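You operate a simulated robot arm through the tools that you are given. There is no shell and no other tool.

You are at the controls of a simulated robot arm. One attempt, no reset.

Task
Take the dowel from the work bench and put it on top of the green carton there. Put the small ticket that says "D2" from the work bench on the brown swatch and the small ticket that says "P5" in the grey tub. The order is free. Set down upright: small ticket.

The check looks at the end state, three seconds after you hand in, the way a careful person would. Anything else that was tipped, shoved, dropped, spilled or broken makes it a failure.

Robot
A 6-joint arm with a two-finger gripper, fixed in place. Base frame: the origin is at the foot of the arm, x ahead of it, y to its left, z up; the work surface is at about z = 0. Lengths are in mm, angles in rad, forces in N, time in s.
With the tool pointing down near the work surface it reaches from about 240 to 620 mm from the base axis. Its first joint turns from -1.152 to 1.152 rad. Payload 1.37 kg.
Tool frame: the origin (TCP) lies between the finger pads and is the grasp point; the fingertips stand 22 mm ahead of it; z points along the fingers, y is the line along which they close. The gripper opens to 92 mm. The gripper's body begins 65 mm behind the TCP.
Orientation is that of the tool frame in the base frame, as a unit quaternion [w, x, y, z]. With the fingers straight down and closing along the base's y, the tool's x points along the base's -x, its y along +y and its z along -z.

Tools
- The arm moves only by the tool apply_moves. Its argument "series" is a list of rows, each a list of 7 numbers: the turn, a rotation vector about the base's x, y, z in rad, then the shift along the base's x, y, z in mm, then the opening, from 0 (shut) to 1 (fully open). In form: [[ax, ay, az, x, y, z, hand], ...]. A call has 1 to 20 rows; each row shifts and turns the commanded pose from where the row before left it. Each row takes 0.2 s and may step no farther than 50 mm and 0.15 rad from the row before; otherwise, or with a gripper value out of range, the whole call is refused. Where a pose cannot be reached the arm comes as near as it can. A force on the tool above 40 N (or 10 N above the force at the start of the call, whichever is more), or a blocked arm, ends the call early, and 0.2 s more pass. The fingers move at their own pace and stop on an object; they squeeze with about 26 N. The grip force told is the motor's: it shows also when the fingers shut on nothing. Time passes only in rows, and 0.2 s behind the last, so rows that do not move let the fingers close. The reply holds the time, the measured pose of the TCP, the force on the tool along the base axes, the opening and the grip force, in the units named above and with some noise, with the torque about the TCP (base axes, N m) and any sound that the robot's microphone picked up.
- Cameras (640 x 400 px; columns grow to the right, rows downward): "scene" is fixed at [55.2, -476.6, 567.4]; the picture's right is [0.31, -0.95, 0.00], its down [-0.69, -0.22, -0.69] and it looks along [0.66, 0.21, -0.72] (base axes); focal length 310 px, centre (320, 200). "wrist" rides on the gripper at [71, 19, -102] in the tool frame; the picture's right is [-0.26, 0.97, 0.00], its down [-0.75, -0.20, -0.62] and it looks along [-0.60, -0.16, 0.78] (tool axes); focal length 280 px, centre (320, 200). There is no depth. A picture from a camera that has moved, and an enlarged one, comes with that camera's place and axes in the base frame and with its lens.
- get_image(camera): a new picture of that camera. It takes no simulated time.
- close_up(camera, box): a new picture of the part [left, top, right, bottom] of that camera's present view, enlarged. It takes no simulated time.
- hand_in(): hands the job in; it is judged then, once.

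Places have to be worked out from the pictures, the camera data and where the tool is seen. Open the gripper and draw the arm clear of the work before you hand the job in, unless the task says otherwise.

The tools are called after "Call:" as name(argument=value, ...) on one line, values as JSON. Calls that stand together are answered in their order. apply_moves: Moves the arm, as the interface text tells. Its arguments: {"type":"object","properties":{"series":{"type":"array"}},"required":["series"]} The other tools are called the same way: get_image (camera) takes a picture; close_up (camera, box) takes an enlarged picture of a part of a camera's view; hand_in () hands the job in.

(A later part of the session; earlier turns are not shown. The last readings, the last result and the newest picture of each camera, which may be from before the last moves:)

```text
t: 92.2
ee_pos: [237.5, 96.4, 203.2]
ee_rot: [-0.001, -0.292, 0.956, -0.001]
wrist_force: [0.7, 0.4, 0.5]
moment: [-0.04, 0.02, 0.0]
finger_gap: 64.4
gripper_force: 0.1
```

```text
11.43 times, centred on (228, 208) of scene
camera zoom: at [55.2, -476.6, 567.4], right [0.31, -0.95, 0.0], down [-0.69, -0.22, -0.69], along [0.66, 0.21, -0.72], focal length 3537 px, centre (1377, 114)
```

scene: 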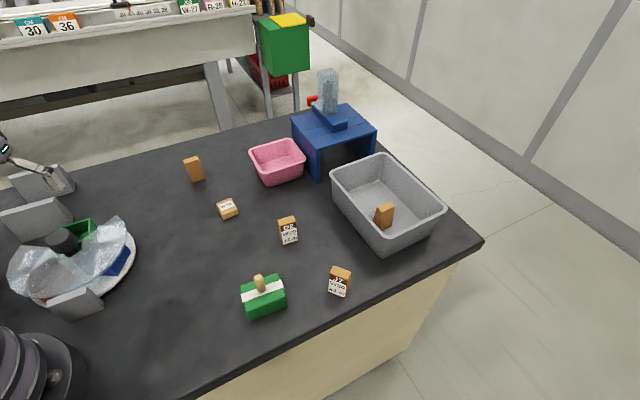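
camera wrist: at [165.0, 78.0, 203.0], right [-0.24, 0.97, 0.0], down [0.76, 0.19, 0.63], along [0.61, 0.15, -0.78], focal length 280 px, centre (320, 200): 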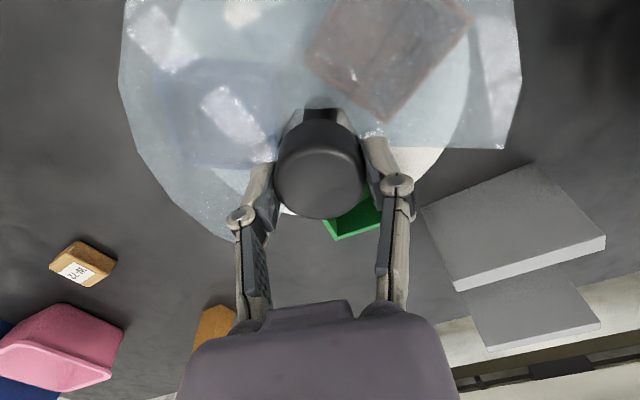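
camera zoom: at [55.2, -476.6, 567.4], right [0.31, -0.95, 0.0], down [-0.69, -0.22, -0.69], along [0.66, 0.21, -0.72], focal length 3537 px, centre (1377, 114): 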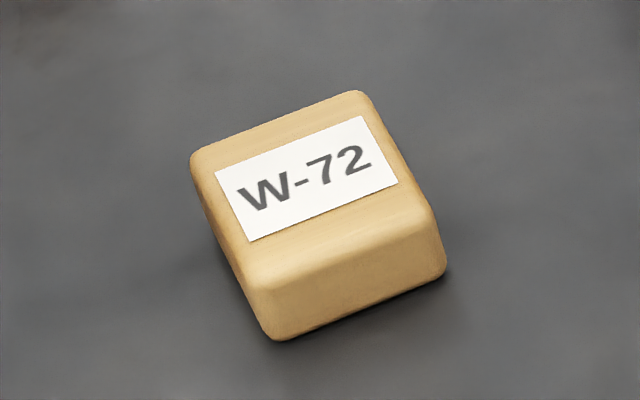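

The turntable is restored. I'll now scan the bench at higher magnification for a low-contrast brown patch.

Call:
close_up(camera="scene", box=[130, 170, 220, 230])

Call:
close_up(camera="scene", box=[85, 300, 175, 360])

Call:
close_up(camera="scene", box=[290, 230, 400, 310])

Call:
close_up(camera="scene", box=[160, 200, 280, 290])

Call:
get_image(camera="scene")

Call:
get_image(camera="wrist")

```text
6.67 times, centred on (175, 200) of scene
camera zoom: at [55.2, -476.6, 567.4], right [0.31, -0.95, 0.0], down [-0.69, -0.22, -0.69], along [0.66, 0.21, -0.72], focal length 2063 px, centre (1287, 200)
```

zoom: 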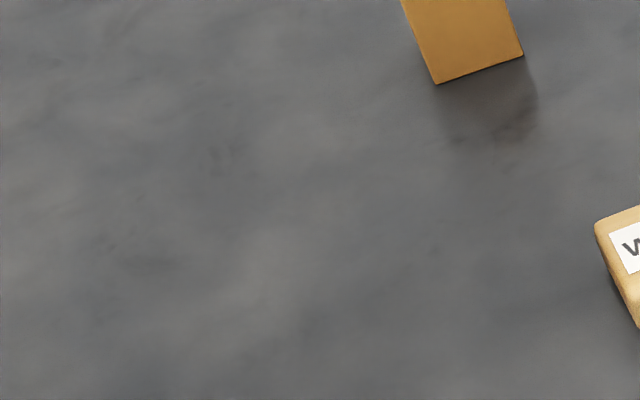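

```text
6.67 times, centred on (130, 330) of scene
camera zoom: at [55.2, -476.6, 567.4], right [0.31, -0.95, 0.0], down [-0.69, -0.22, -0.69], along [0.66, 0.21, -0.72], focal length 2063 px, centre (1587, -667)
```

zoom: 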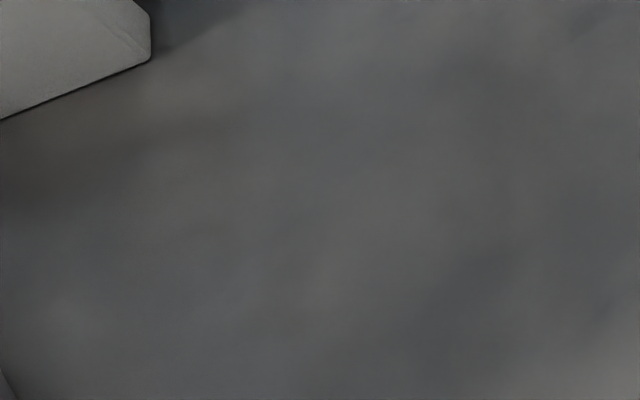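

```text
5.00 times, centred on (345, 270) of scene
camera zoom: at [55.2, -476.6, 567.4], right [0.31, -0.95, 0.0], down [-0.69, -0.22, -0.69], along [0.66, 0.21, -0.72], focal length 1547 px, centre (195, -150)
```

zoom: 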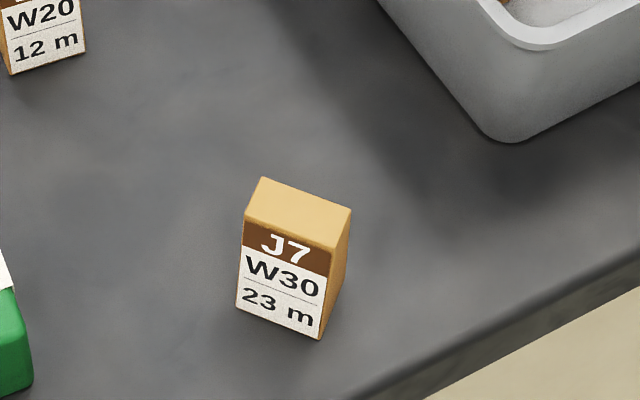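

```text
4.44 times, centred on (220, 245) of scene
camera zoom: at [55.2, -476.6, 567.4], right [0.31, -0.95, 0.0], down [-0.69, -0.22, -0.69], along [0.66, 0.21, -0.72], focal length 1376 px, centre (764, 0)
```

zoom: 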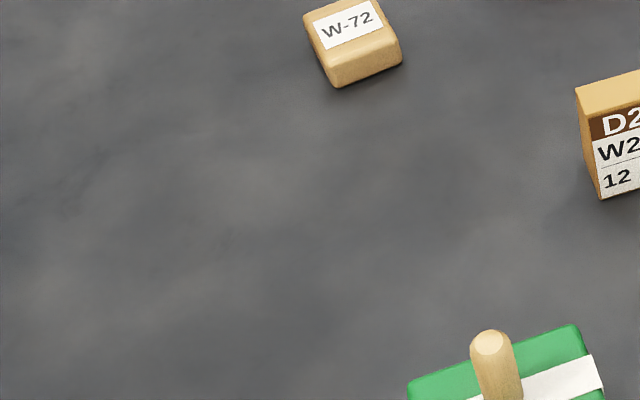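

```text
taken
```

scene: 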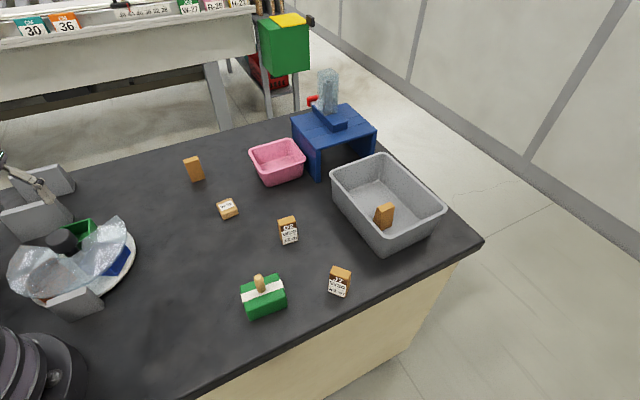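

```text
taken
camera wrist: at [166.6, 72.7, 304.7], right [-0.32, 0.95, 0.0], down [0.74, 0.25, 0.62], along [0.59, 0.2, -0.78], focal length 280 px, centre (320, 200)
```

wrist: 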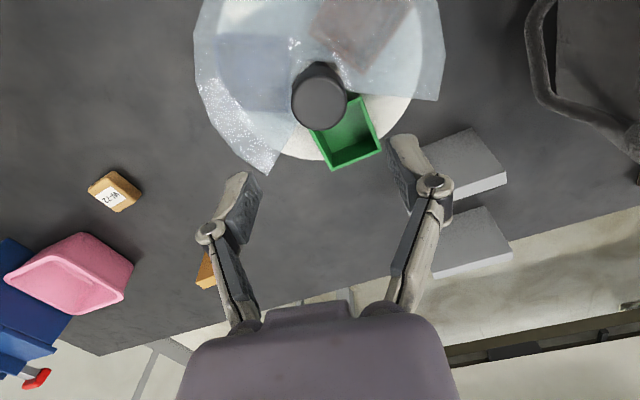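

Nothing on the open bench. I'll inspect the far-left area — the bag and the brush — closely with the wrist camera, since that is the only part of the bench not examined well.

Call:
apply_moves(series=[[0, 0, 0.145, 5.5, 7.9, 6, 0.7], [0, 0, 0.145, 5.5, 7.9, 6, 0.7], [0, 0, 0.145, 5.5, 7.9, 6, 0.7], [0, 0, 0.145, 5.5, 7.9, 6, 0.7], [0, 0, 0.145, 5.5, 7.9, 6, 0.7], [0, 0, 0.145, 5.5, 7.9, 6, 0.7], [0, 0, 0.145, 5.5, 7.9, 6, 0.7], [0, 0, 0.145, 5.5, 7.9, 6, 0.7], [0, 0, 0.145, 5.5, 7.9, 6, 0.7], [0, 0, 0.145, 5.5, 7.9, 6, 0.7], [0, 0, 0.145, 5.5, 7.9, 6, 0.7], [0, 0, 0.145, 5.5, 7.9, 6, 0.7], [0, 0, 0.145, 5.5, 7.9, 6, 0.7], [0, 0, 0.145, 5.5, 7.9, 6, 0.7], [0, 0, 0.145, 5.5, 7.9, 6, 0.7], [0, 0, 0.145, 5.5, 7.9, 6, 0.7], [0, 0, 0.145, 5.5, 7.9, 6, 0.7]])

Call:
get_image(camera="wrist")

Call:
close_up(camera="wrist", box=[60, 60, 320, 320])

```text
t: 95.8
ee_pos: [330.1, 229.3, 302.4]
ee_rot: [0.001, 0.999, -0.039, 0.0]
wrist_force: [0.3, 0.0, -1.0]
moment: [0.0, -0.01, -0.01]
finger_gap: 64.2
gripper_force: 0.0
```

```text
taken
camera wrist: at [398.6, 206.1, 404.8], right [-0.34, -0.94, 0.0], down [-0.73, 0.26, 0.63], along [-0.59, 0.21, -0.78], focal length 280 px, centre (320, 200)
```

wrist: 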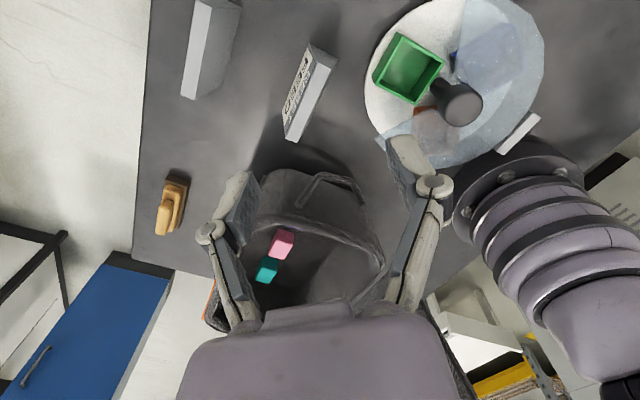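

```text
1.54 times, centred on (190, 190) of wrist
camera zoom: at [398.6, 206.1, 404.8], right [-0.34, -0.94, 0.0], down [-0.73, 0.26, 0.63], along [-0.59, 0.21, -0.78], focal length 431 px, centre (520, 215)
```

zoom: 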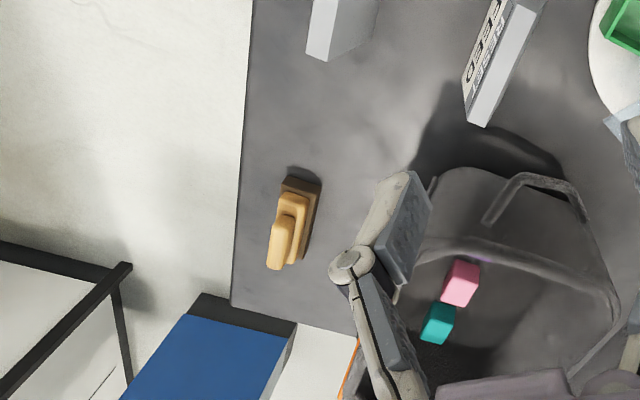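

The bag only has small cubes and the brush is a prop. I'll go low on the near side of the turntable and look at the third block's inner face and under the film edge.

Call:
apply_moves(series=[[0, 0, -0.035, 0, -37, 0, 0.4], [0, 0, -0.035, 0, -37, 0, 0.4], [0, 0, -0.035, 0, -37, 0, 0.3], [0, 0, -0.035, 0, -37, 0, 0.3], [0, 0, -0.035, 2, -37, 0, 0.3], [0, 0, -0.035, 2, -40, 0, 0.3], [0, 0, 0, 2, 0, -45, 0.3], [0, 0, 0, 2, 0, -45, 0.3], [0, 0, 0, 2, 0, -45, 0.3], [0, 0, 0, 2, 0, -45, 0.3], [0, 0, 0, 0, 0, -40, 0.3]])

Call:
get_image(camera="wrist")

Call:
close_up(camera="scene", box=[300, 60, 360, 130])

```text
t: 98.2
ee_pos: [342.9, 4.6, 85.1]
ee_rot: [0.0, 0.989, -0.146, 0.001]
wrist_force: [0.2, 0.5, -0.1]
moment: [0.05, 0.0, -0.01]
finger_gap: 27.8
gripper_force: 0.0
```

```text
taken
camera wrist: at [404.6, -34.1, 186.9], right [-0.53, -0.85, 0.0], down [-0.66, 0.41, 0.62], along [-0.53, 0.33, -0.78], focal length 280 px, centre (320, 200)
```

wrist: 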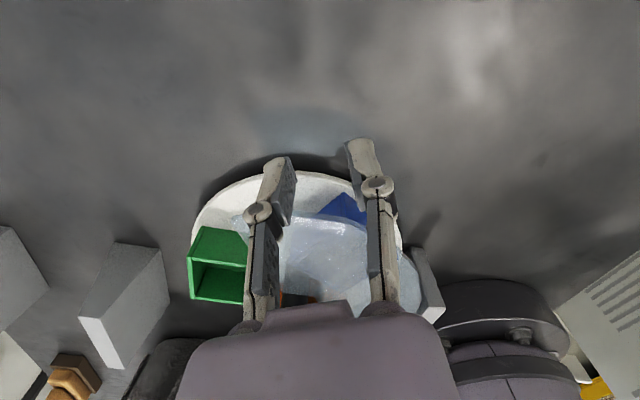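

```text
5.71 times, centred on (330, 95) of scene
camera zoom: at [55.2, -476.6, 567.4], right [0.31, -0.95, 0.0], down [-0.69, -0.22, -0.69], along [0.66, 0.21, -0.72], focal length 1768 px, centre (263, 800)
```

zoom: 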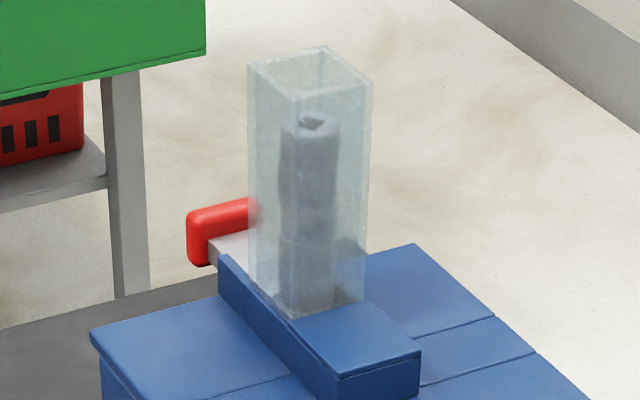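

Call:
close_up(camera="wrist", box=[380, 220, 480, 330])

Call:
close_up(camera="wrist", box=[180, 150, 400, 310])

```text
3.64 times, centred on (430, 275) of wrist
camera zoom: at [404.6, -34.1, 186.9], right [-0.53, -0.85, 0.0], down [-0.66, 0.41, 0.62], along [-0.53, 0.33, -0.78], focal length 1020 px, centre (-80, -73)
```

zoom: 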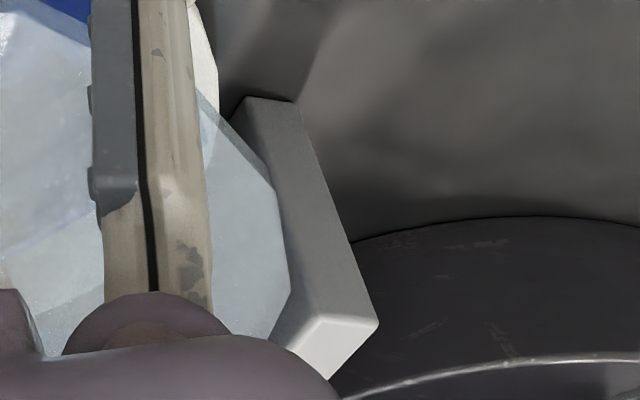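

```text
2.50 times, centred on (290, 230) of wrist
camera zoom: at [404.6, -34.1, 186.9], right [-0.53, -0.85, 0.0], down [-0.66, 0.41, 0.62], along [-0.53, 0.33, -0.78], focal length 701 px, centre (395, 125)
```

zoom: 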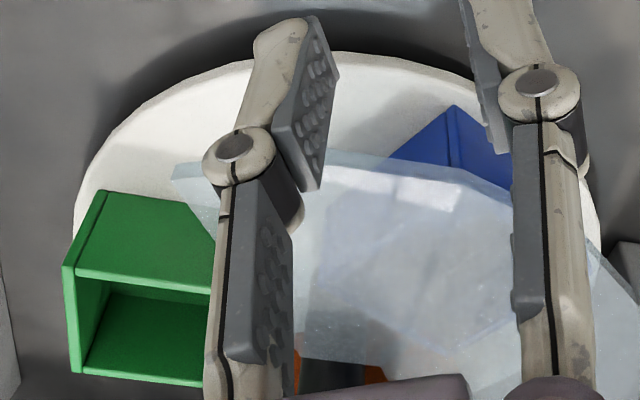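

The block is blank and nothing lies under the film edge. Next I'll look over and behind the pink tub and the far edge of the bench from higher up.

Call:
apply_moves(series=[[0, 0, -0.14, 5, -5, 45, 0.3], [0, 0, -0.14, 8, -5, 45, 0.3], [0, 0, -0.14, 9, -5, 45, 0.3], [0, 0, -0.14, 9, -5, 40, 0.3], [0, 0, -0.14, 9, -5, 20, 0.3], [0, 0, -0.14, 9, -5, 10, 0.3], [0, 0, -0.14, 9, -5, 0, 0.3], [0, 0, -0.14, 9, -5, 0, 0.3], [0, 0, -0.14, 9, -5, 0, 0.3], [0, 0, -0.14, 9, -5, 0, 0.3], [0, 0, -0.14, 9, -5, 0, 0.3], [0, 0, -0.14, 9, -5, 0, 0.3], [0, 0, -0.14, 9, -5, 0, 0.3], [0, 0, -0.14, 9, -5, 0, 0.3], [0, 0, -0.14, 9, -5, 0, 0.3], [0, 0, -0.14, 9, -5, 0, 0.3], [0, 0, -0.14, 9, -5, 0, 0.3], [0, 0, -0.14, 9, -5, 0, 0.3], [0, 0, -0.14, 9, -5, 0, 0.3], [0, 0, -0.14, 9, -5, 0, 0.3]])

Call:
get_image(camera="wrist")

```text
t: 102.5
ee_pos: [518.0, -94.7, 288.2]
ee_rot: [0.0, -0.024, 1.0, 0.0]
wrist_force: [-0.5, -0.4, 0.2]
moment: [0.0, 0.0, -0.02]
finger_gap: 27.7
gripper_force: 0.0
```

```text
taken
camera wrist: at [445.6, -79.8, 389.9], right [0.22, 0.98, 0.0], down [0.76, -0.17, 0.62], along [0.61, -0.14, -0.78], focal length 280 px, centre (320, 200)
```

wrist: 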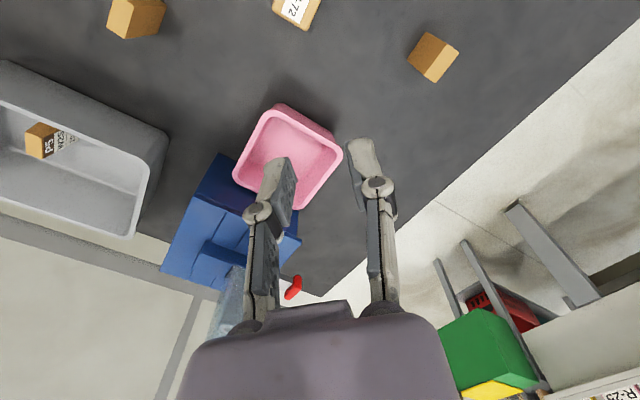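

P5 is confirmed upright in the tub, and nothing lies behind the pink tub. I'll take a really close look at the brown thing at the left corner (the presumed brush).

Call:
apply_moves(series=[[0, 0, 0.144, -22, 38, 0, 0.3], [0, 0, 0.144, -22, 38, 0, 0.3], [0, 0, 0.144, -22, 38, 0, 0.3], [0, 0, 0.144, -22, 38, 0, 0.3], [0, 0, 0.144, -22, 38, 0, 0.3], [0, 0, 0.144, -22, 38, 0, 0.3], [0, 0, 0.144, -22, 38, 0, 0.3], [0, 0, 0.144, -22, 38, 0, 0.3], [0, 0, 0.144, -22, 38, 0, 0.3], [0, 0, 0.144, -22, 38, 0, 0.3], [0, 0, 0.144, -22, 38, 0, 0.3], [0, 0, 0.144, -22, 38, 0, 0.3], [0, 0, 0.144, -22, 38, 0, 0.3]])

Call:
get_image(camera="wrist")

```text
t: 105.2
ee_pos: [230.9, 399.2, 291.0]
ee_rot: [0.0, 0.82, -0.572, 0.0]
wrist_force: [-0.4, 0.5, -0.2]
moment: [0.02, 0.02, 0.0]
finger_gap: 27.6
gripper_force: 0.1
```

```text
taken
camera wrist: at [236.1, 326.1, 391.9], right [-1.0, -0.09, 0.0], down [-0.07, 0.78, 0.62], along [-0.05, 0.62, -0.78], focal length 280 px, centre (320, 200)
```

wrist: 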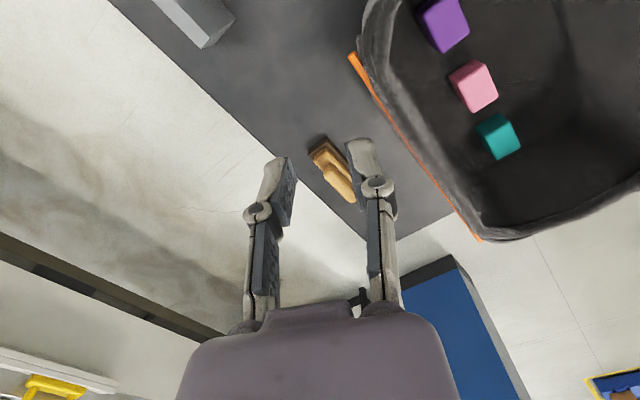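

Call:
close_up(camera="wrist", box=[295, 125, 365, 210])

Call:
close_up(camera="wrist", box=[360, 0, 640, 245])

```text
4.71 times, centred on (330, 168) of wrist
camera zoom: at [236.1, 326.1, 391.9], right [-1.0, -0.09, 0.0], down [-0.07, 0.78, 0.62], along [-0.05, 0.62, -0.78], focal length 1320 px, centre (273, 353)
```

zoom: 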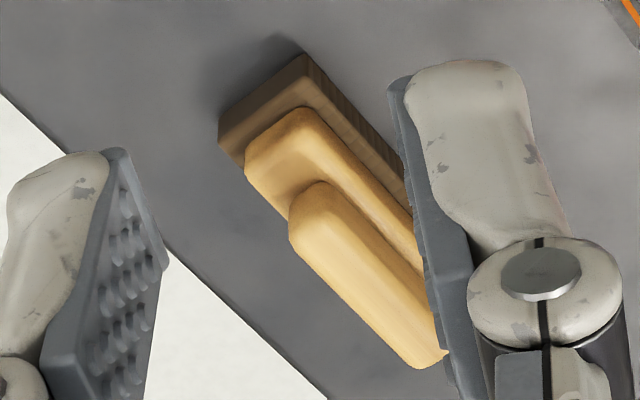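

```text
1.63 times, centred on (500, 122) of wrist
camera zoom: at [236.1, 326.1, 391.9], right [-1.0, -0.09, 0.0], down [-0.07, 0.78, 0.62], along [-0.05, 0.62, -0.78], focal length 458 px, centre (26, 326)
```

zoom: 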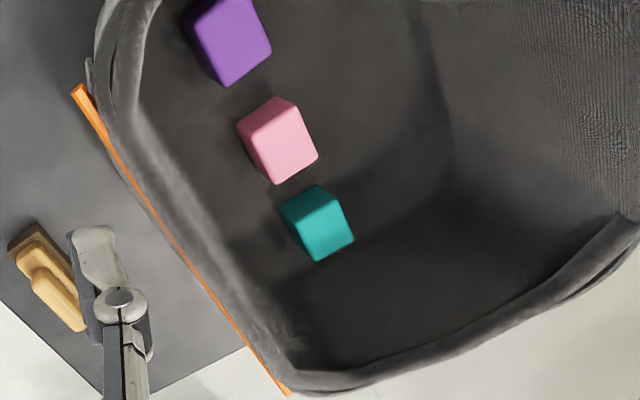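

It is definitely a brush, and the bag holds only cubes. I'll read the "KIT" sign fully from the far side in case the signs matter for naming, checking the left bench area again on the way.

Call:
apply_moves(series=[[0, 0, 0.14, 16, -6, 3, 0.3], [0, 0, 0.14, 16, -6, 3, 0.3], [0, 0, 0.14, 16, -6, 3, 0.3], [0, 0, 0.14, 16, -6, 3, 0.3], [0, 0, 0.14, 16, -6, 3, 0.3], [0, 0, 0.14, 16, -6, 3, 0.3], [0, 0, 0.14, 16, -6, 3, 0.3], [0, 0, 0.14, 16, -6, 3, 0.3], [0, 0, 0.14, 16, -6, 3, 0.3], [0, 0, 0.14, 16, -6, 3, 0.3], [0, 0, 0.14, 16, -6, 3, 0.3], [0, 0, 0.1, 16, -6, 3, 0.3]])

Call:
get_image(camera="wrist")

Call:
close_up(camera="wrist", box=[240, 0, 460, 140])

```text
t: 107.8
ee_pos: [424.9, 325.4, 323.5]
ee_rot: [0.0, 0.978, 0.209, 0.001]
wrist_force: [0.1, -0.1, 0.1]
moment: [-0.02, 0.02, -0.02]
finger_gap: 27.5
gripper_force: 0.1
```

```text
taken
camera wrist: at [495.1, 336.8, 425.5], right [0.16, -0.99, 0.0], down [-0.77, -0.12, 0.63], along [-0.62, -0.1, -0.78], focal length 280 px, centre (320, 200)
```

wrist: 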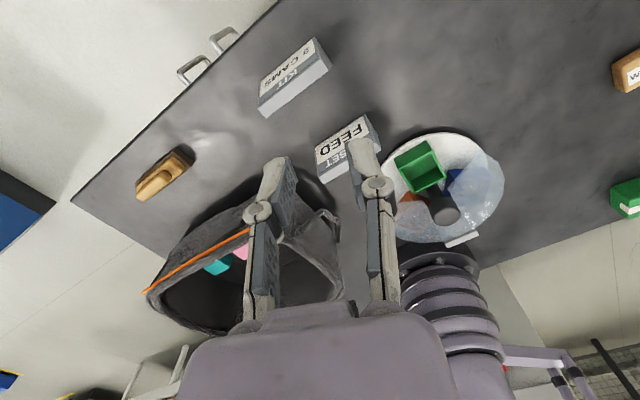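

```text
2.86 times, centred on (350, 70) of wrist
camera zoom: at [495.1, 336.8, 425.5], right [0.16, -0.99, 0.0], down [-0.77, -0.12, 0.63], along [-0.62, -0.1, -0.78], focal length 801 px, centre (234, 571)
```

zoom: 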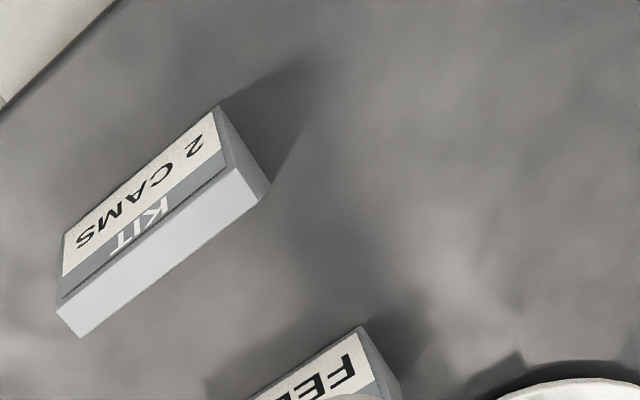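

The KIT sign is just a sign, but this view reveals something new: U-shaped handles sticking out at the bench's far-left side, as of drawers. I'll magnify them.

Call:
close_up(camera="wrist", box=[160, 0, 290, 100])

Call:
close_up(camera="wrist", box=[60, 120, 220, 230])

```text
4.00 times, centred on (225, 50) of wrist
camera zoom: at [495.1, 336.8, 425.5], right [0.16, -0.99, 0.0], down [-0.77, -0.12, 0.63], along [-0.62, -0.1, -0.78], focal length 1122 px, centre (700, 800)
```

zoom: 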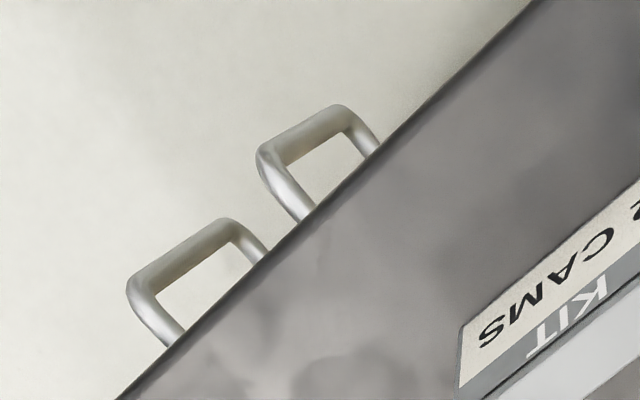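

```text
3.64 times, centred on (140, 175) of wrist
camera zoom: at [495.1, 336.8, 425.5], right [0.16, -0.99, 0.0], down [-0.77, -0.12, 0.63], along [-0.62, -0.1, -0.78], focal length 1020 px, centre (974, 291)
```

zoom: 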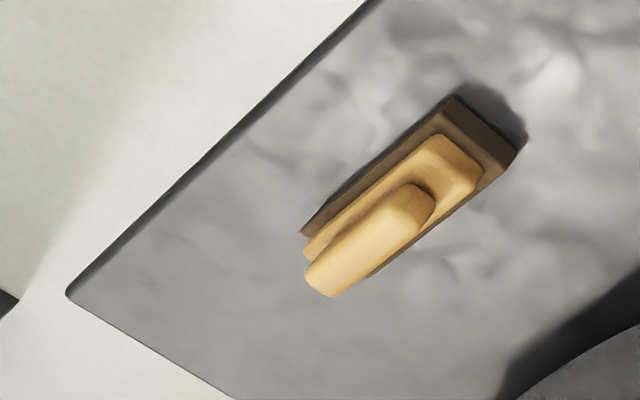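

There are two bar handles on the bench's far-left side: drawers. The brown swatch may well be inside a drawer. I'll move out there and look at the drawer fronts from outside the edge.

Call:
apply_moves(series=[[0, 0, 0.047, -12.7, 28.8, -20, 0.3], [0, 0, 0.047, -12.7, 28.8, -20, 0.3], [0, 0, 0.047, -12.7, 28.8, -20, 0.3], [0, 0, 0.047, -12.7, 28.8, -20, 0.3], [0, 0, 0.047, -12.7, 28.8, -20, 0.3], [0, 0, 0.047, -12.7, 28.8, -20, 0.3]])

Call:
get_image(camera="wrist")

```text
t: 109.2
ee_pos: [349.1, 499.6, 203.9]
ee_rot: [-0.001, 0.939, 0.344, 0.002]
wrist_force: [-0.7, -0.5, 0.5]
moment: [0.0, -0.02, -0.05]
finger_gap: 27.4
gripper_force: 0.0
```

```text
taken
camera wrist: at [414.4, 531.2, 305.6], right [0.42, -0.91, 0.0], down [-0.71, -0.33, 0.62], along [-0.57, -0.26, -0.78], focal length 280 px, centre (320, 200)
```

wrist: 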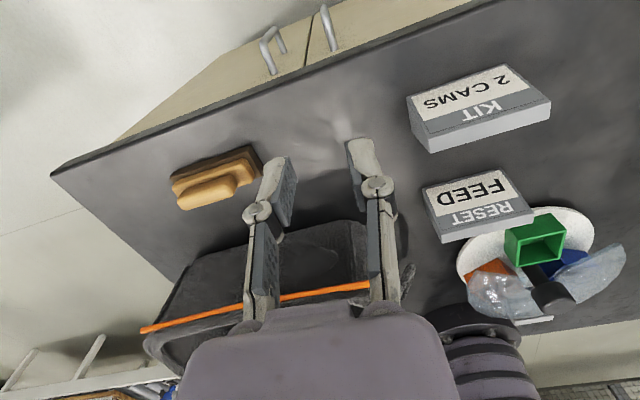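

Call:
close_up(camera="wrist", box=[200, 0, 400, 120])

Call:
close_up(camera="wrist", box=[440, 200, 640, 330])

```text
3.20 times, centred on (300, 60) of wrist
camera zoom: at [414.4, 531.2, 305.6], right [0.42, -0.91, 0.0], down [-0.71, -0.33, 0.62], along [-0.57, -0.26, -0.78], focal length 897 px, centre (384, 648)
```

zoom: 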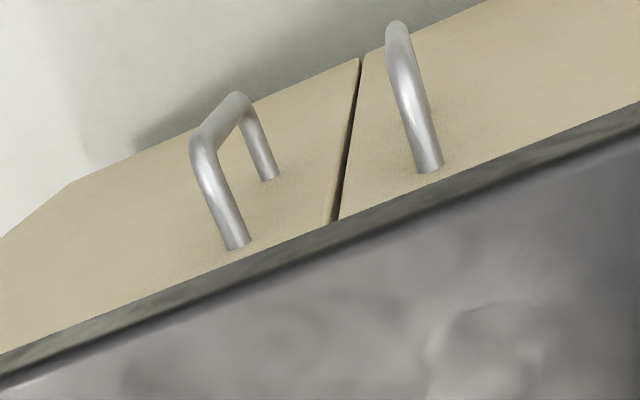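

```text
3.08 times, centred on (540, 265) of wrist
camera zoom: at [414.4, 531.2, 305.6], right [0.42, -0.91, 0.0], down [-0.71, -0.33, 0.62], along [-0.57, -0.26, -0.78], focal length 863 px, centre (-357, 0)
```

zoom: 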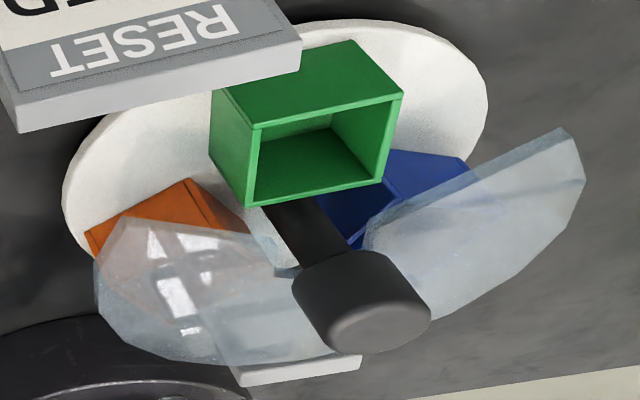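

Those are handles of the bench's cupboard doors, part of the furniture. The one spot I have not seen directly is the inside of the blue box under the film, so I'll turn it to the opening to inspect it; first back over the knob.

Call:
apply_moves(series=[[0, 0, -0.145, -5.9, -21.3, 5, 0.5], [0, 0, -0.145, -5.9, -21.3, 5, 0.6], [0, 0, -0.145, -5.9, -21.3, 5, 0.7], [0, 0, -0.145, -5.9, -21.3, 5, 0.7], [0, 0, -0.145, -5.9, -21.3, 0, 0.7], [0, 0, -0.145, -5.9, -21.3, 0, 0.7], [0, 0, -0.145, -5.9, -21.3, 0, 0.7], [0, 0, -0.145, -5.9, -21.3, 0, 0.7], [0, 0, -0.145, -5.9, -21.3, 0, 0.7], [0, 0, -0.145, -5.9, -21.3, 0, 0.7], [0, 0, -0.145, -5.9, -21.3, 0, 0.7], [0, 0, -0.145, -5.9, -21.3, 0, 0.7], [0, 0, -0.145, -5.9, -21.3, 0, 0.7], [0, 0, -0.145, -5.9, -21.3, 0, 0.7], [0, 0, -0.145, -5.9, -21.3, 0, 0.7], [0, 0, -0.145, -5.9, -21.3, 0, 0.7], [0, 0, -0.145, -5.9, -21.3, 0, 0.7], [0, 0, -0.145, -5.9, -21.3, 0, 0.7], [0, 0, -0.145, -5.4, -20.2, 0, 0.7]])

Call:
get_image(camera="wrist")

```text
t: 113.2
ee_pos: [236.6, 96.3, 226.6]
ee_rot: [0.0, -0.516, 0.857, 0.0]
wrist_force: [0.4, -0.6, -0.2]
moment: [0.01, 0.0, 0.03]
finger_gap: 64.1
gripper_force: 0.1
```

```text
taken
camera wrist: at [186.1, 42.2, 327.1], right [-0.73, 0.68, 0.0], down [0.53, 0.57, 0.62], along [0.43, 0.46, -0.78], focal length 280 px, centre (320, 200)
```

wrist: 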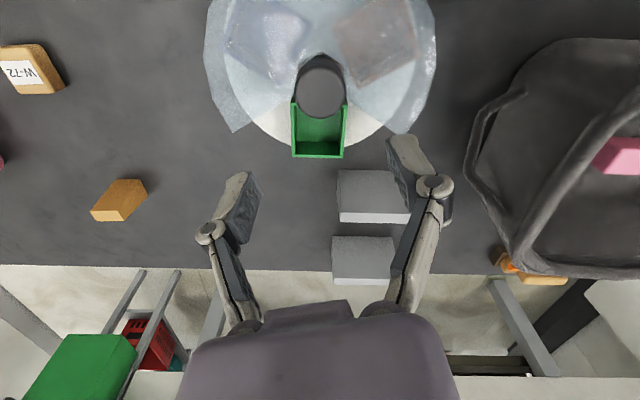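

Call:
close_up(camera="wrist", box=[195, 0, 445, 165])

Call:
close_up(camera="wrist", box=[205, 0, 315, 90])

```text
2.42 times, centred on (320, 82) of wrist
camera zoom: at [186.1, 42.2, 327.1], right [-0.73, 0.68, 0.0], down [0.53, 0.57, 0.62], along [0.43, 0.46, -0.78], focal length 680 px, centre (320, 485)
```

zoom: 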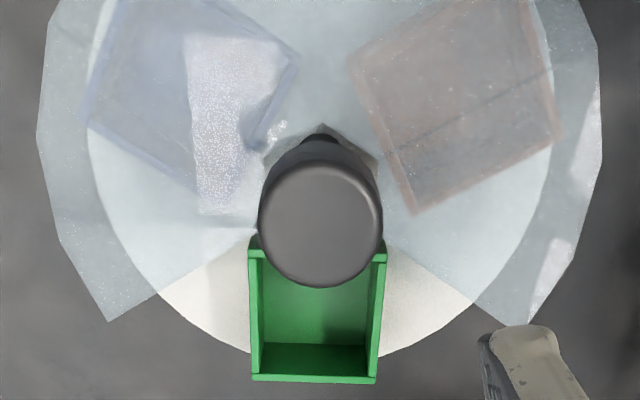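

```text
4.44 times, centred on (260, 45) of wrist
camera zoom: at [186.1, 42.2, 327.1], right [-0.73, 0.68, 0.0], down [0.53, 0.57, 0.62], along [0.43, 0.46, -0.78], focal length 1246 px, centre (587, 889)
```

zoom: 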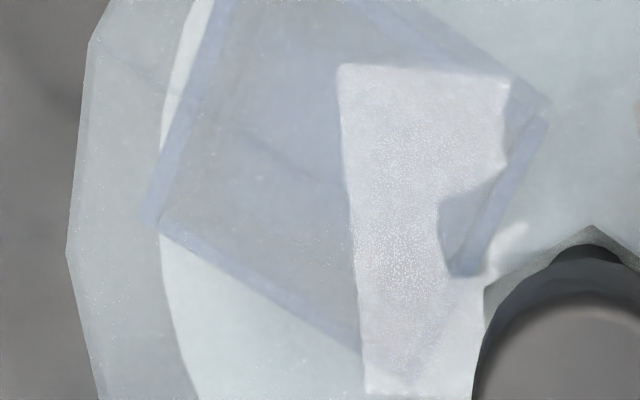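

Through the film the blue box also shows only its own colour inside. I'll leave the turntable alone and sweep the near-right part of the bench with the wrist camera, which so far I've only seen from the fixed camera.

Call:
apply_moves(series=[[0, 0, -0.145, 5, -4, 5, 0.7], [0, 0, -0.145, 5, -4, 5, 0.7], [0, 0, -0.145, 5, -4, 5, 0.7], [0, 0, -0.145, 5, -4, 5, 0.7], [0, 0, -0.145, 5, -4, 5, 0.7], [0, 0, -0.145, 5, -4, 5, 0.7], [0, 0, -0.145, 5, -4, 5, 0.7], [0, 0, -0.145, 5, -4, 5, 0.7], [0, 0, -0.145, 5, -4, 5, 0.7], [0, 0, -0.145, 5, -4, 5, 0.7], [0, 0, -0.145, 5, -4, 5, 0.7], [0, 0, -0.145, 5, -4, 5, 0.7], [0, 0, -0.145, 5, -4, 5, 0.7], [0, 0, -0.145, 5, -4, 5, 0.7], [0, 0, -0.145, 5, -4, 5, 0.7], [0, 0, -0.145, 5, -4, 0, 0.7], [0, 0, -0.145, 5, -4, 0, 0.7], [0, 0, -0.145, 5, -4, 0, 0.7]])

Call:
get_image(camera="wrist")

```text
t: 117.0
ee_pos: [325.8, 24.8, 299.3]
ee_rot: [0.001, 0.691, 0.723, 0.0]
wrist_force: [-0.2, 0.7, 0.5]
moment: [-0.01, 0.0, 0.02]
finger_gap: 64.6
gripper_force: 0.2
```

```text
taken
camera wrist: at [340.9, 95.8, 401.0], right [0.98, -0.22, 0.0], down [-0.17, -0.76, 0.62], along [-0.14, -0.61, -0.78], focal length 280 px, centre (320, 200)
```

wrist: 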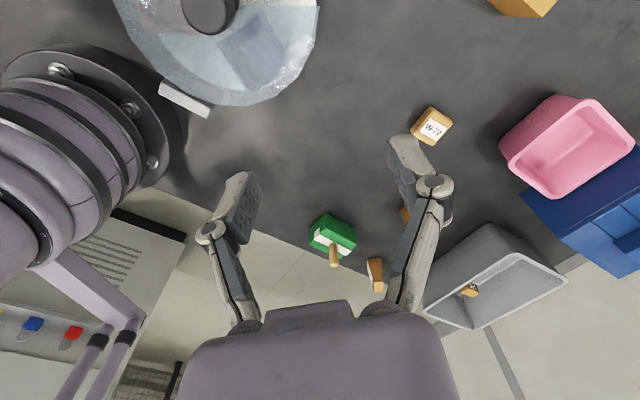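

Still nothing new. I'll make one more attempt to see the third block's turntable-side face through the film from a better angle.

Call:
apply_moves(series=[[0, 0, -0.1, -9, 30, -20, 0.7], [0, 0, -0.1, -9, 30, -20, 0.7], [0, 0, -0.1, -9, 30, -25, 0.7], [0, 0, -0.1, -9, 30, -30, 0.7], [0, 0, -0.12, -9, 31, -30, 0.7]])

Call:
get_image(camera="wrist")

Call:
close_up(camera="wrist", box=[240, 120, 420, 290])

```text
t: 118.2
ee_pos: [281.6, 174.2, 173.9]
ee_rot: [0.0, 0.854, 0.521, 0.0]
wrist_force: [-0.4, -0.4, 0.4]
moment: [0.0, 0.0, -0.04]
finger_gap: 64.5
gripper_force: 0.1
```

```text
taken
camera wrist: at [329.9, 228.8, 274.8], right [0.74, -0.67, 0.0], down [-0.53, -0.58, 0.62], along [-0.42, -0.46, -0.78], focal length 280 px, centre (320, 200)
```

wrist: 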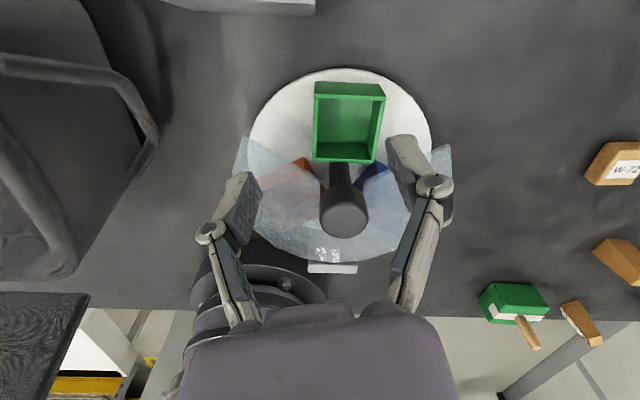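

```text
2.35 times, centred on (330, 205) of wrist
camera zoom: at [329.9, 228.8, 274.8], right [0.74, -0.67, 0.0], down [-0.53, -0.58, 0.62], along [-0.42, -0.46, -0.78], focal length 660 px, centre (296, 188)
```

zoom: 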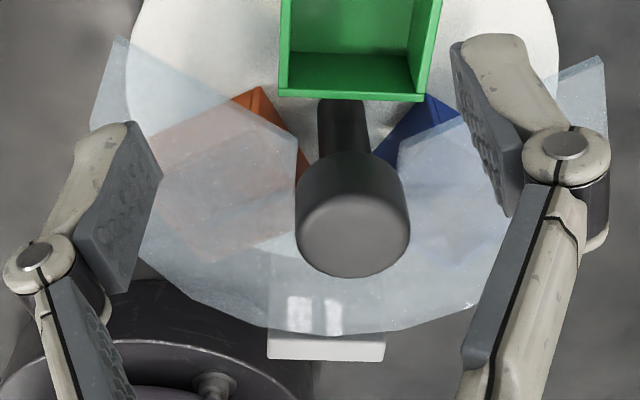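

Call:
close_up(camera="wrist", box=[0, 270, 180, 400])

Call:
close_up(camera="wrist", box=[290, 215, 380, 285])

```text
3.08 times, centred on (90, 335) of wrist
camera zoom: at [329.9, 228.8, 274.8], right [0.74, -0.67, 0.0], down [-0.53, -0.58, 0.62], along [-0.42, -0.46, -0.78], focal length 863 px, centre (1028, -215)
```

zoom: 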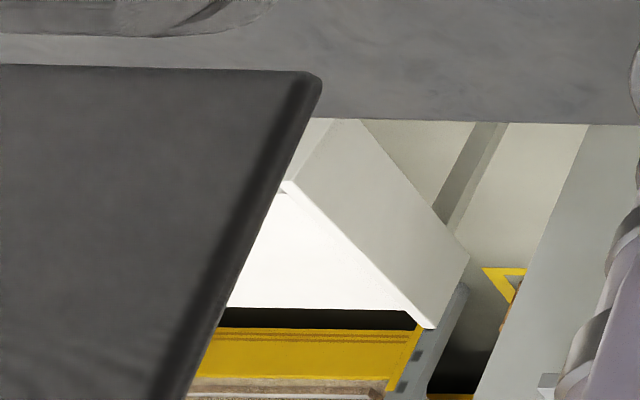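

```text
5.71 times, centred on (335, 250) of wrist
camera zoom: at [329.9, 228.8, 274.8], right [0.74, -0.67, 0.0], down [-0.53, -0.58, 0.62], along [-0.42, -0.46, -0.78], focal length 1602 px, centre (234, -86)
```

zoom: 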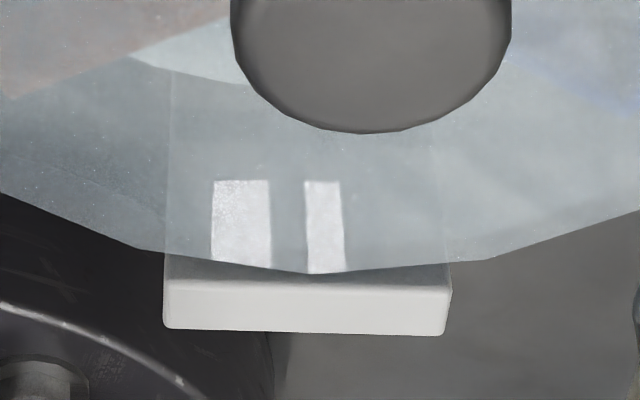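

The block's face is blank (the white marks are window reflections). But at the lower left another dark table top appears behind the robot; I'll turn the camera to look back there.

Call:
apply_moves(series=[[0, 0, 0, 0, 0, 45, 0.7], [0, 0, 0, 0, 0, 45, 0.7], [0, 0, -0.1, 0, -39, 30, 0.7], [0, 0, -0.12, 0, -39, 20, 0.7], [0, 0, -0.12, 0, -39, 10, 0.7], [0, 0, -0.12, 0, -39, 0, 0.7], [0, 0, -0.12, 0, -39, 0, 0.7], [0, 0, -0.12, 0, -39, 0, 0.7], [0, 0.15, 0, 0, 0, 0, 0.7], [0, 0.15, 0, 0, 0, 0, 0.7]])

Call:
get_image(camera="wrist")

```text
t: 120.5
ee_pos: [280.6, -59.5, 324.3]
ee_rot: [-0.029, 0.969, 0.196, -0.147]
wrist_force: [0.0, 0.9, 0.9]
moment: [-0.02, 0.04, -0.01]
finger_gap: 64.1
gripper_force: 0.0
```

```text
taken
camera wrist: at [379.8, -49.1, 399.0], right [0.13, -0.99, -0.04], down [-0.55, -0.1, 0.83], along [-0.82, -0.08, -0.56], focal length 280 px, centre (320, 200)
```

wrist: 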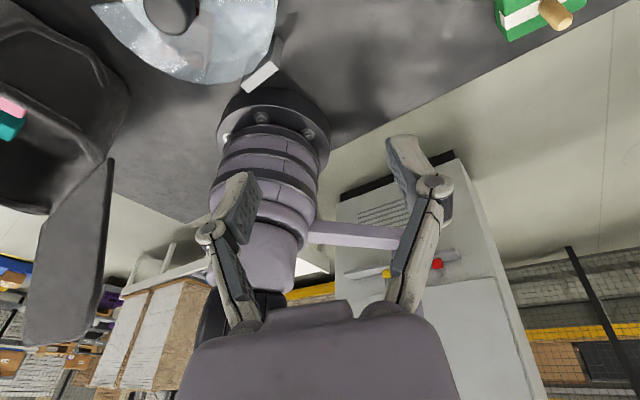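

That dark panel is just the bag's flap. By elimination, the only unexplained target-like piece in the cluster is the low wooden sample block with the code label "W-72" at about (468, −108), ~19 mm high: a wood swatch, brown-toned, with a top (~43×37) that suits D2's footprint. I'll take that as the brown swatch. First I'll level the tool and fly to hover over D2 (≈(434, −283), thin axis ≈38°).

Call:
apply_moves(series=[[0, -0.15, 0, 0, 0, 0, 0.7], [0, -0.15, 0, 0, 0, 0, 0.7], [0, 0, 0.14, 12, -17, -5, 0.7], [0, 0, 0.14, 12, -17, -5, 0.7], [0, 0, 0.14, 12, -17, -5, 0.7], [0, 0, 0.14, 12, -17, -10, 0.7], [0, 0, 0.14, 12, -17, -10, 0.7], [0, 0, 0.14, 12, -17, -10, 0.7], [0, 0, 0.14, 12, -17, -10, 0.7], [0, 0, 0.14, 12, -17, -10, 0.7], [0, 0, 0.14, 12, -17, -15, 0.7], [0, 0, 0.14, 12, -17, -15, 0.7], [0, 0, 0.14, 12, -17, -15, 0.7], [0, 0, 0.14, 12, -17, -15, 0.7], [0, 0, 0.16, 10, -19, -20, 0.6]])

Call:
get_image(camera="wrist")

```text
refused: row 15 steps farther than a row can; nothing moved
```

```text
taken
camera wrist: at [379.8, -49.1, 399.0], right [0.13, -0.99, -0.04], down [-0.55, -0.1, 0.83], along [-0.82, -0.08, -0.56], focal length 280 px, centre (320, 200)
```

wrist: 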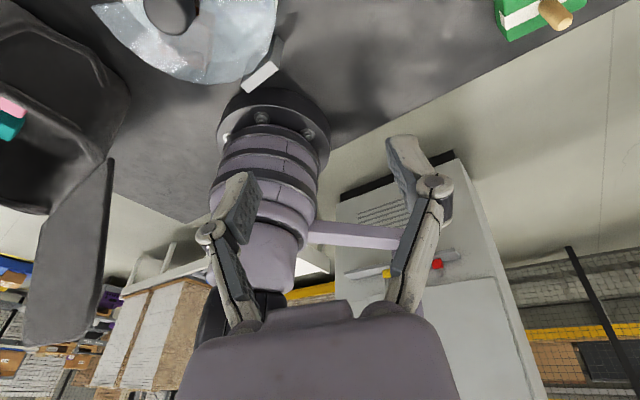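

The last row turned too far (0.16 rad); nothing moved. Same plan with smaller turns.

Call:
apply_moves(series=[[0, -0.15, 0, 0, 0, 0, 0.7], [0, -0.15, 0, 0, 0, 0, 0.7], [0, 0, 0.141, 12, -17, -5, 0.7], [0, 0, 0.141, 12, -17, -5, 0.7], [0, 0, 0.141, 12, -17, -5, 0.7], [0, 0, 0.141, 12, -17, -10, 0.7], [0, 0, 0.141, 12, -17, -10, 0.7], [0, 0, 0.141, 12, -17, -10, 0.7], [0, 0, 0.141, 12, -17, -10, 0.7], [0, 0, 0.141, 12, -17, -10, 0.7], [0, 0, 0.141, 12, -17, -15, 0.7], [0, 0, 0.141, 12, -17, -15, 0.7], [0, 0, 0.141, 12, -17, -15, 0.7], [0, 0, 0.141, 12, -17, -15, 0.7], [0, 0, 0.141, 10, -19, -20, 0.6]])

Call:
get_image(camera="wrist")

```text
t: 123.7
ee_pos: [436.1, -281.4, 177.6]
ee_rot: [-0.001, 0.438, 0.899, 0.001]
wrist_force: [0.6, 0.4, -0.1]
moment: [0.05, 0.01, 0.02]
finger_gap: 55.3
gripper_force: 0.0
```

```text
taken
camera wrist: at [405.7, -213.8, 279.8], right [0.92, 0.39, 0.0], down [0.3, -0.72, 0.62], along [0.24, -0.58, -0.78], focal length 280 px, centre (320, 200)
```

wrist: 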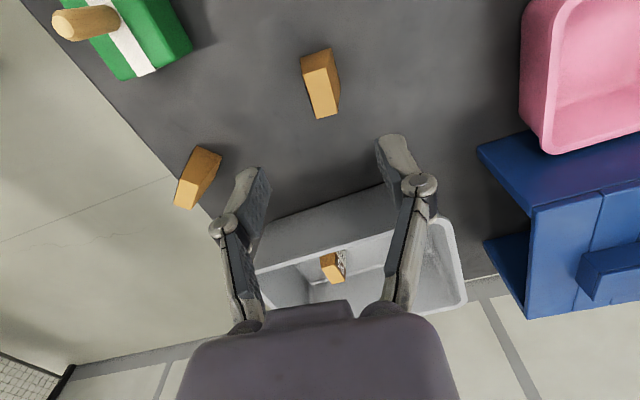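

Call:
close_up(camera="wrist", box=[270, 30, 370, 130])

```text
4.00 times, centred on (320, 80) of wrist
camera zoom: at [405.7, -213.8, 279.8], right [0.92, 0.39, 0.0], down [0.3, -0.72, 0.62], along [0.24, -0.58, -0.78], focal length 1122 px, centre (320, 680)
```

zoom: 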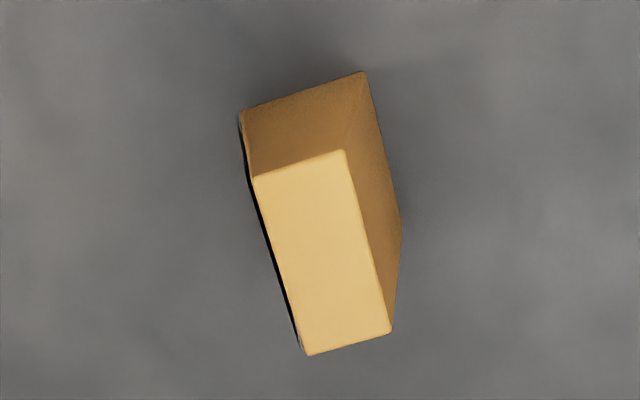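

D2's centre is about (434, −281) with its faces parallel to the pads (38°). Nudging and lowering to TCP z≈42.

Call:
apply_moves(series=[[0, 0, 0, -2, 0.5, -40, 0.6], [0, 0, 0, 0, 0, -30, 0.6], [0, 0, 0, 0, 0, -25, 0.55], [0, 0, 0, 0, 0, -20, 0.55], [0, 0, 0, 0, 0, -20, 0.55], [0, 0, 0, 0, 0, 0, 0.55]])

Call:
get_image(camera="wrist")

Call:
close_up(camera="scene", box=[230, 170, 350, 270])

```text
t: 125.0
ee_pos: [434.1, -282.5, 44.0]
ee_rot: [0.0, 0.439, 0.898, -0.001]
wrist_force: [-0.9, 0.0, -0.4]
moment: [0.02, 0.01, -0.02]
finger_gap: 50.8
gripper_force: 0.1
```

```text
taken
camera wrist: at [404.7, -213.6, 146.0], right [0.92, 0.38, 0.0], down [0.3, -0.72, 0.62], along [0.24, -0.58, -0.78], focal length 280 px, centre (320, 200)
```

wrist: 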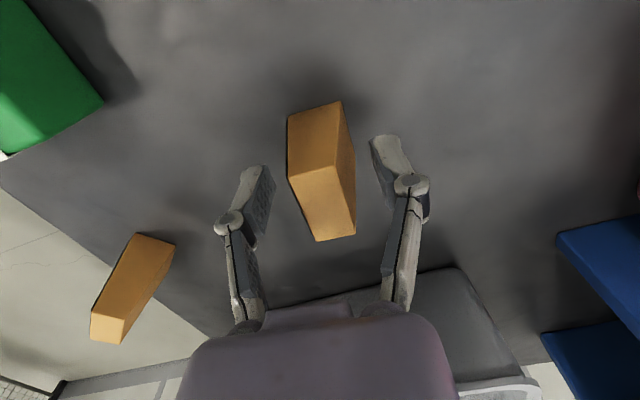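

```text
4.00 times, centred on (290, 220) of scene
camera zoom: at [55.2, -476.6, 567.4], right [0.31, -0.95, 0.0], down [-0.69, -0.22, -0.69], along [0.66, 0.21, -0.72], focal length 1238 px, centre (440, 120)
```

zoom: 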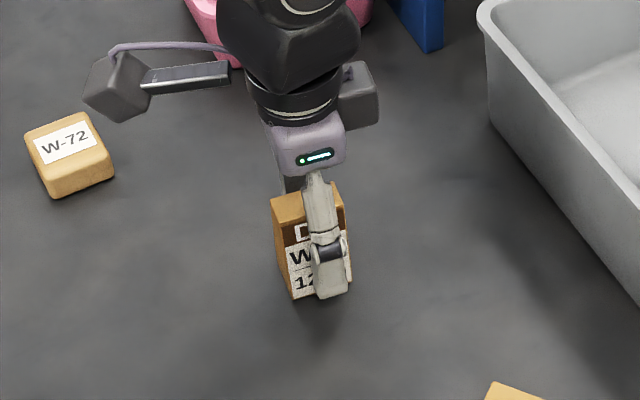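

D2 is between the pads. Closing and lifting.

Call:
apply_moves(series=[[0, 0, 0, 0, 0, 0, 0.4], [0, 0, 0, 0, 0, 0, 0.25], [0, 0, 0, 0, 0, 0, 0], [0, 0, 0, 0, 0, 0, 0], [0, 0, 0, 0, 0, 0, 0], [0, 0, 0, 0, 0, 5, 0], [0, 0, 0, 0, 0, 20, 0], [0, 0, 0, 0, 0, 40, 0], [0, 0, 0, 0, 0, 40, 0]])

Call:
get_image(camera="wrist")

Call:
get_image(camera="scene")

```text
t: 127.0
ee_pos: [433.3, -282.8, 148.9]
ee_rot: [-0.001, 0.44, 0.898, 0.001]
wrist_force: [1.6, 0.7, -0.5]
moment: [0.02, 0.0, -0.01]
finger_gap: 23.7
gripper_force: 26.1
```

```text
taken
camera wrist: at [404.0, -214.7, 249.9], right [0.92, 0.38, 0.0], down [0.3, -0.72, 0.62], along [0.24, -0.58, -0.78], focal length 280 px, centre (320, 200)
```

wrist: 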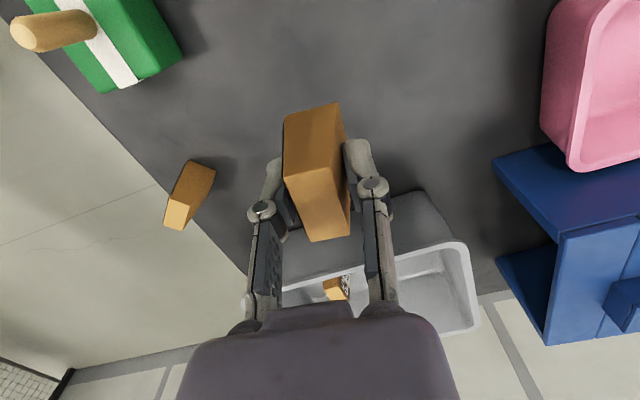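

```text
taken
```

scene: 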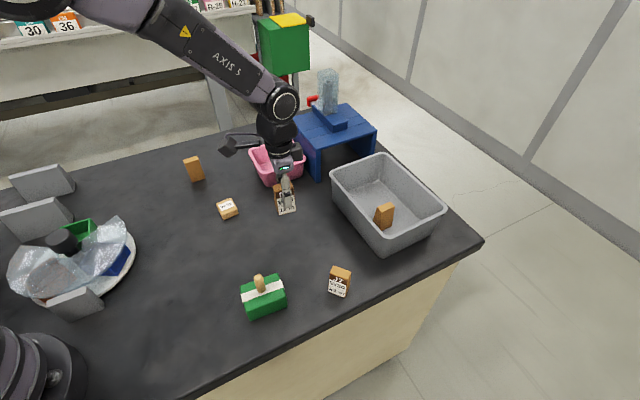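

D2 is held upright, and nothing was beneath it. I'll carry it to the wooden swatch block, turning it so its long side lies along the block's long side, and check the block closely before setting down.

Call:
apply_moves(series=[[0, 0, 0, 0, 0, 30, 0], [0, 0, 0.139, 2.7, 13.4, 0, 0], [0, 0, 0.139, 2.7, 13.4, 0, 0], [0, 0, 0.139, 2.7, 13.4, 0, 0], [0, 0, 0.139, 2.7, 13.4, 0, 0], [0, 0, 0.139, 2.7, 13.4, 0, 0], [0, 0, 0.139, 2.7, 13.4, 0, 0], [0, 0, 0.139, 2.7, 13.4, 0, 0], [0, 0, 0.139, 2.7, 13.4, 0, 0], [0, 0, 0.139, 2.7, 13.4, 0, 0], [0, 0, 0.139, 2.7, 13.4, 0, 0], [0, 0, 0.139, 2.7, 13.4, 0, 0], [0, 0, 0.139, 2.7, 13.4, 0, 0], [0, 0, 0.139, 2.7, 13.4, 0, 0], [0, 0, 0, 0, 0, 0, 0]])

Call:
get_image(camera="wrist")

Call:
close_up(camera="wrist", box=[250, 20, 390, 140])

```text
t: 130.2
ee_pos: [468.7, -108.8, 181.7]
ee_rot: [0.0, -0.433, 0.901, 0.0]
wrist_force: [-0.1, 0.1, 0.0]
moment: [0.06, 0.02, 0.01]
finger_gap: 23.7
gripper_force: 26.2
```

```text
taken
camera wrist: at [407.6, -150.7, 281.1], right [-0.59, 0.81, 0.0], down [0.63, 0.46, 0.62], along [0.5, 0.37, -0.78], focal length 280 px, centre (320, 200)
```

wrist: 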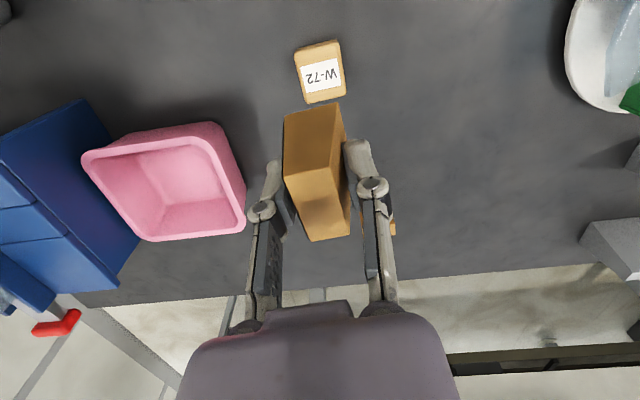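

```text
3.33 times, centred on (320, 80) of wrist
camera zoom: at [407.6, -150.7, 281.1], right [-0.59, 0.81, 0.0], down [0.63, 0.46, 0.62], along [0.5, 0.37, -0.78], focal length 935 px, centre (320, 600)
```

zoom: 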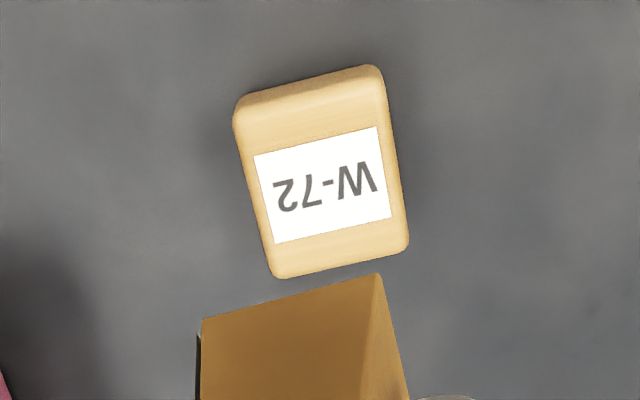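

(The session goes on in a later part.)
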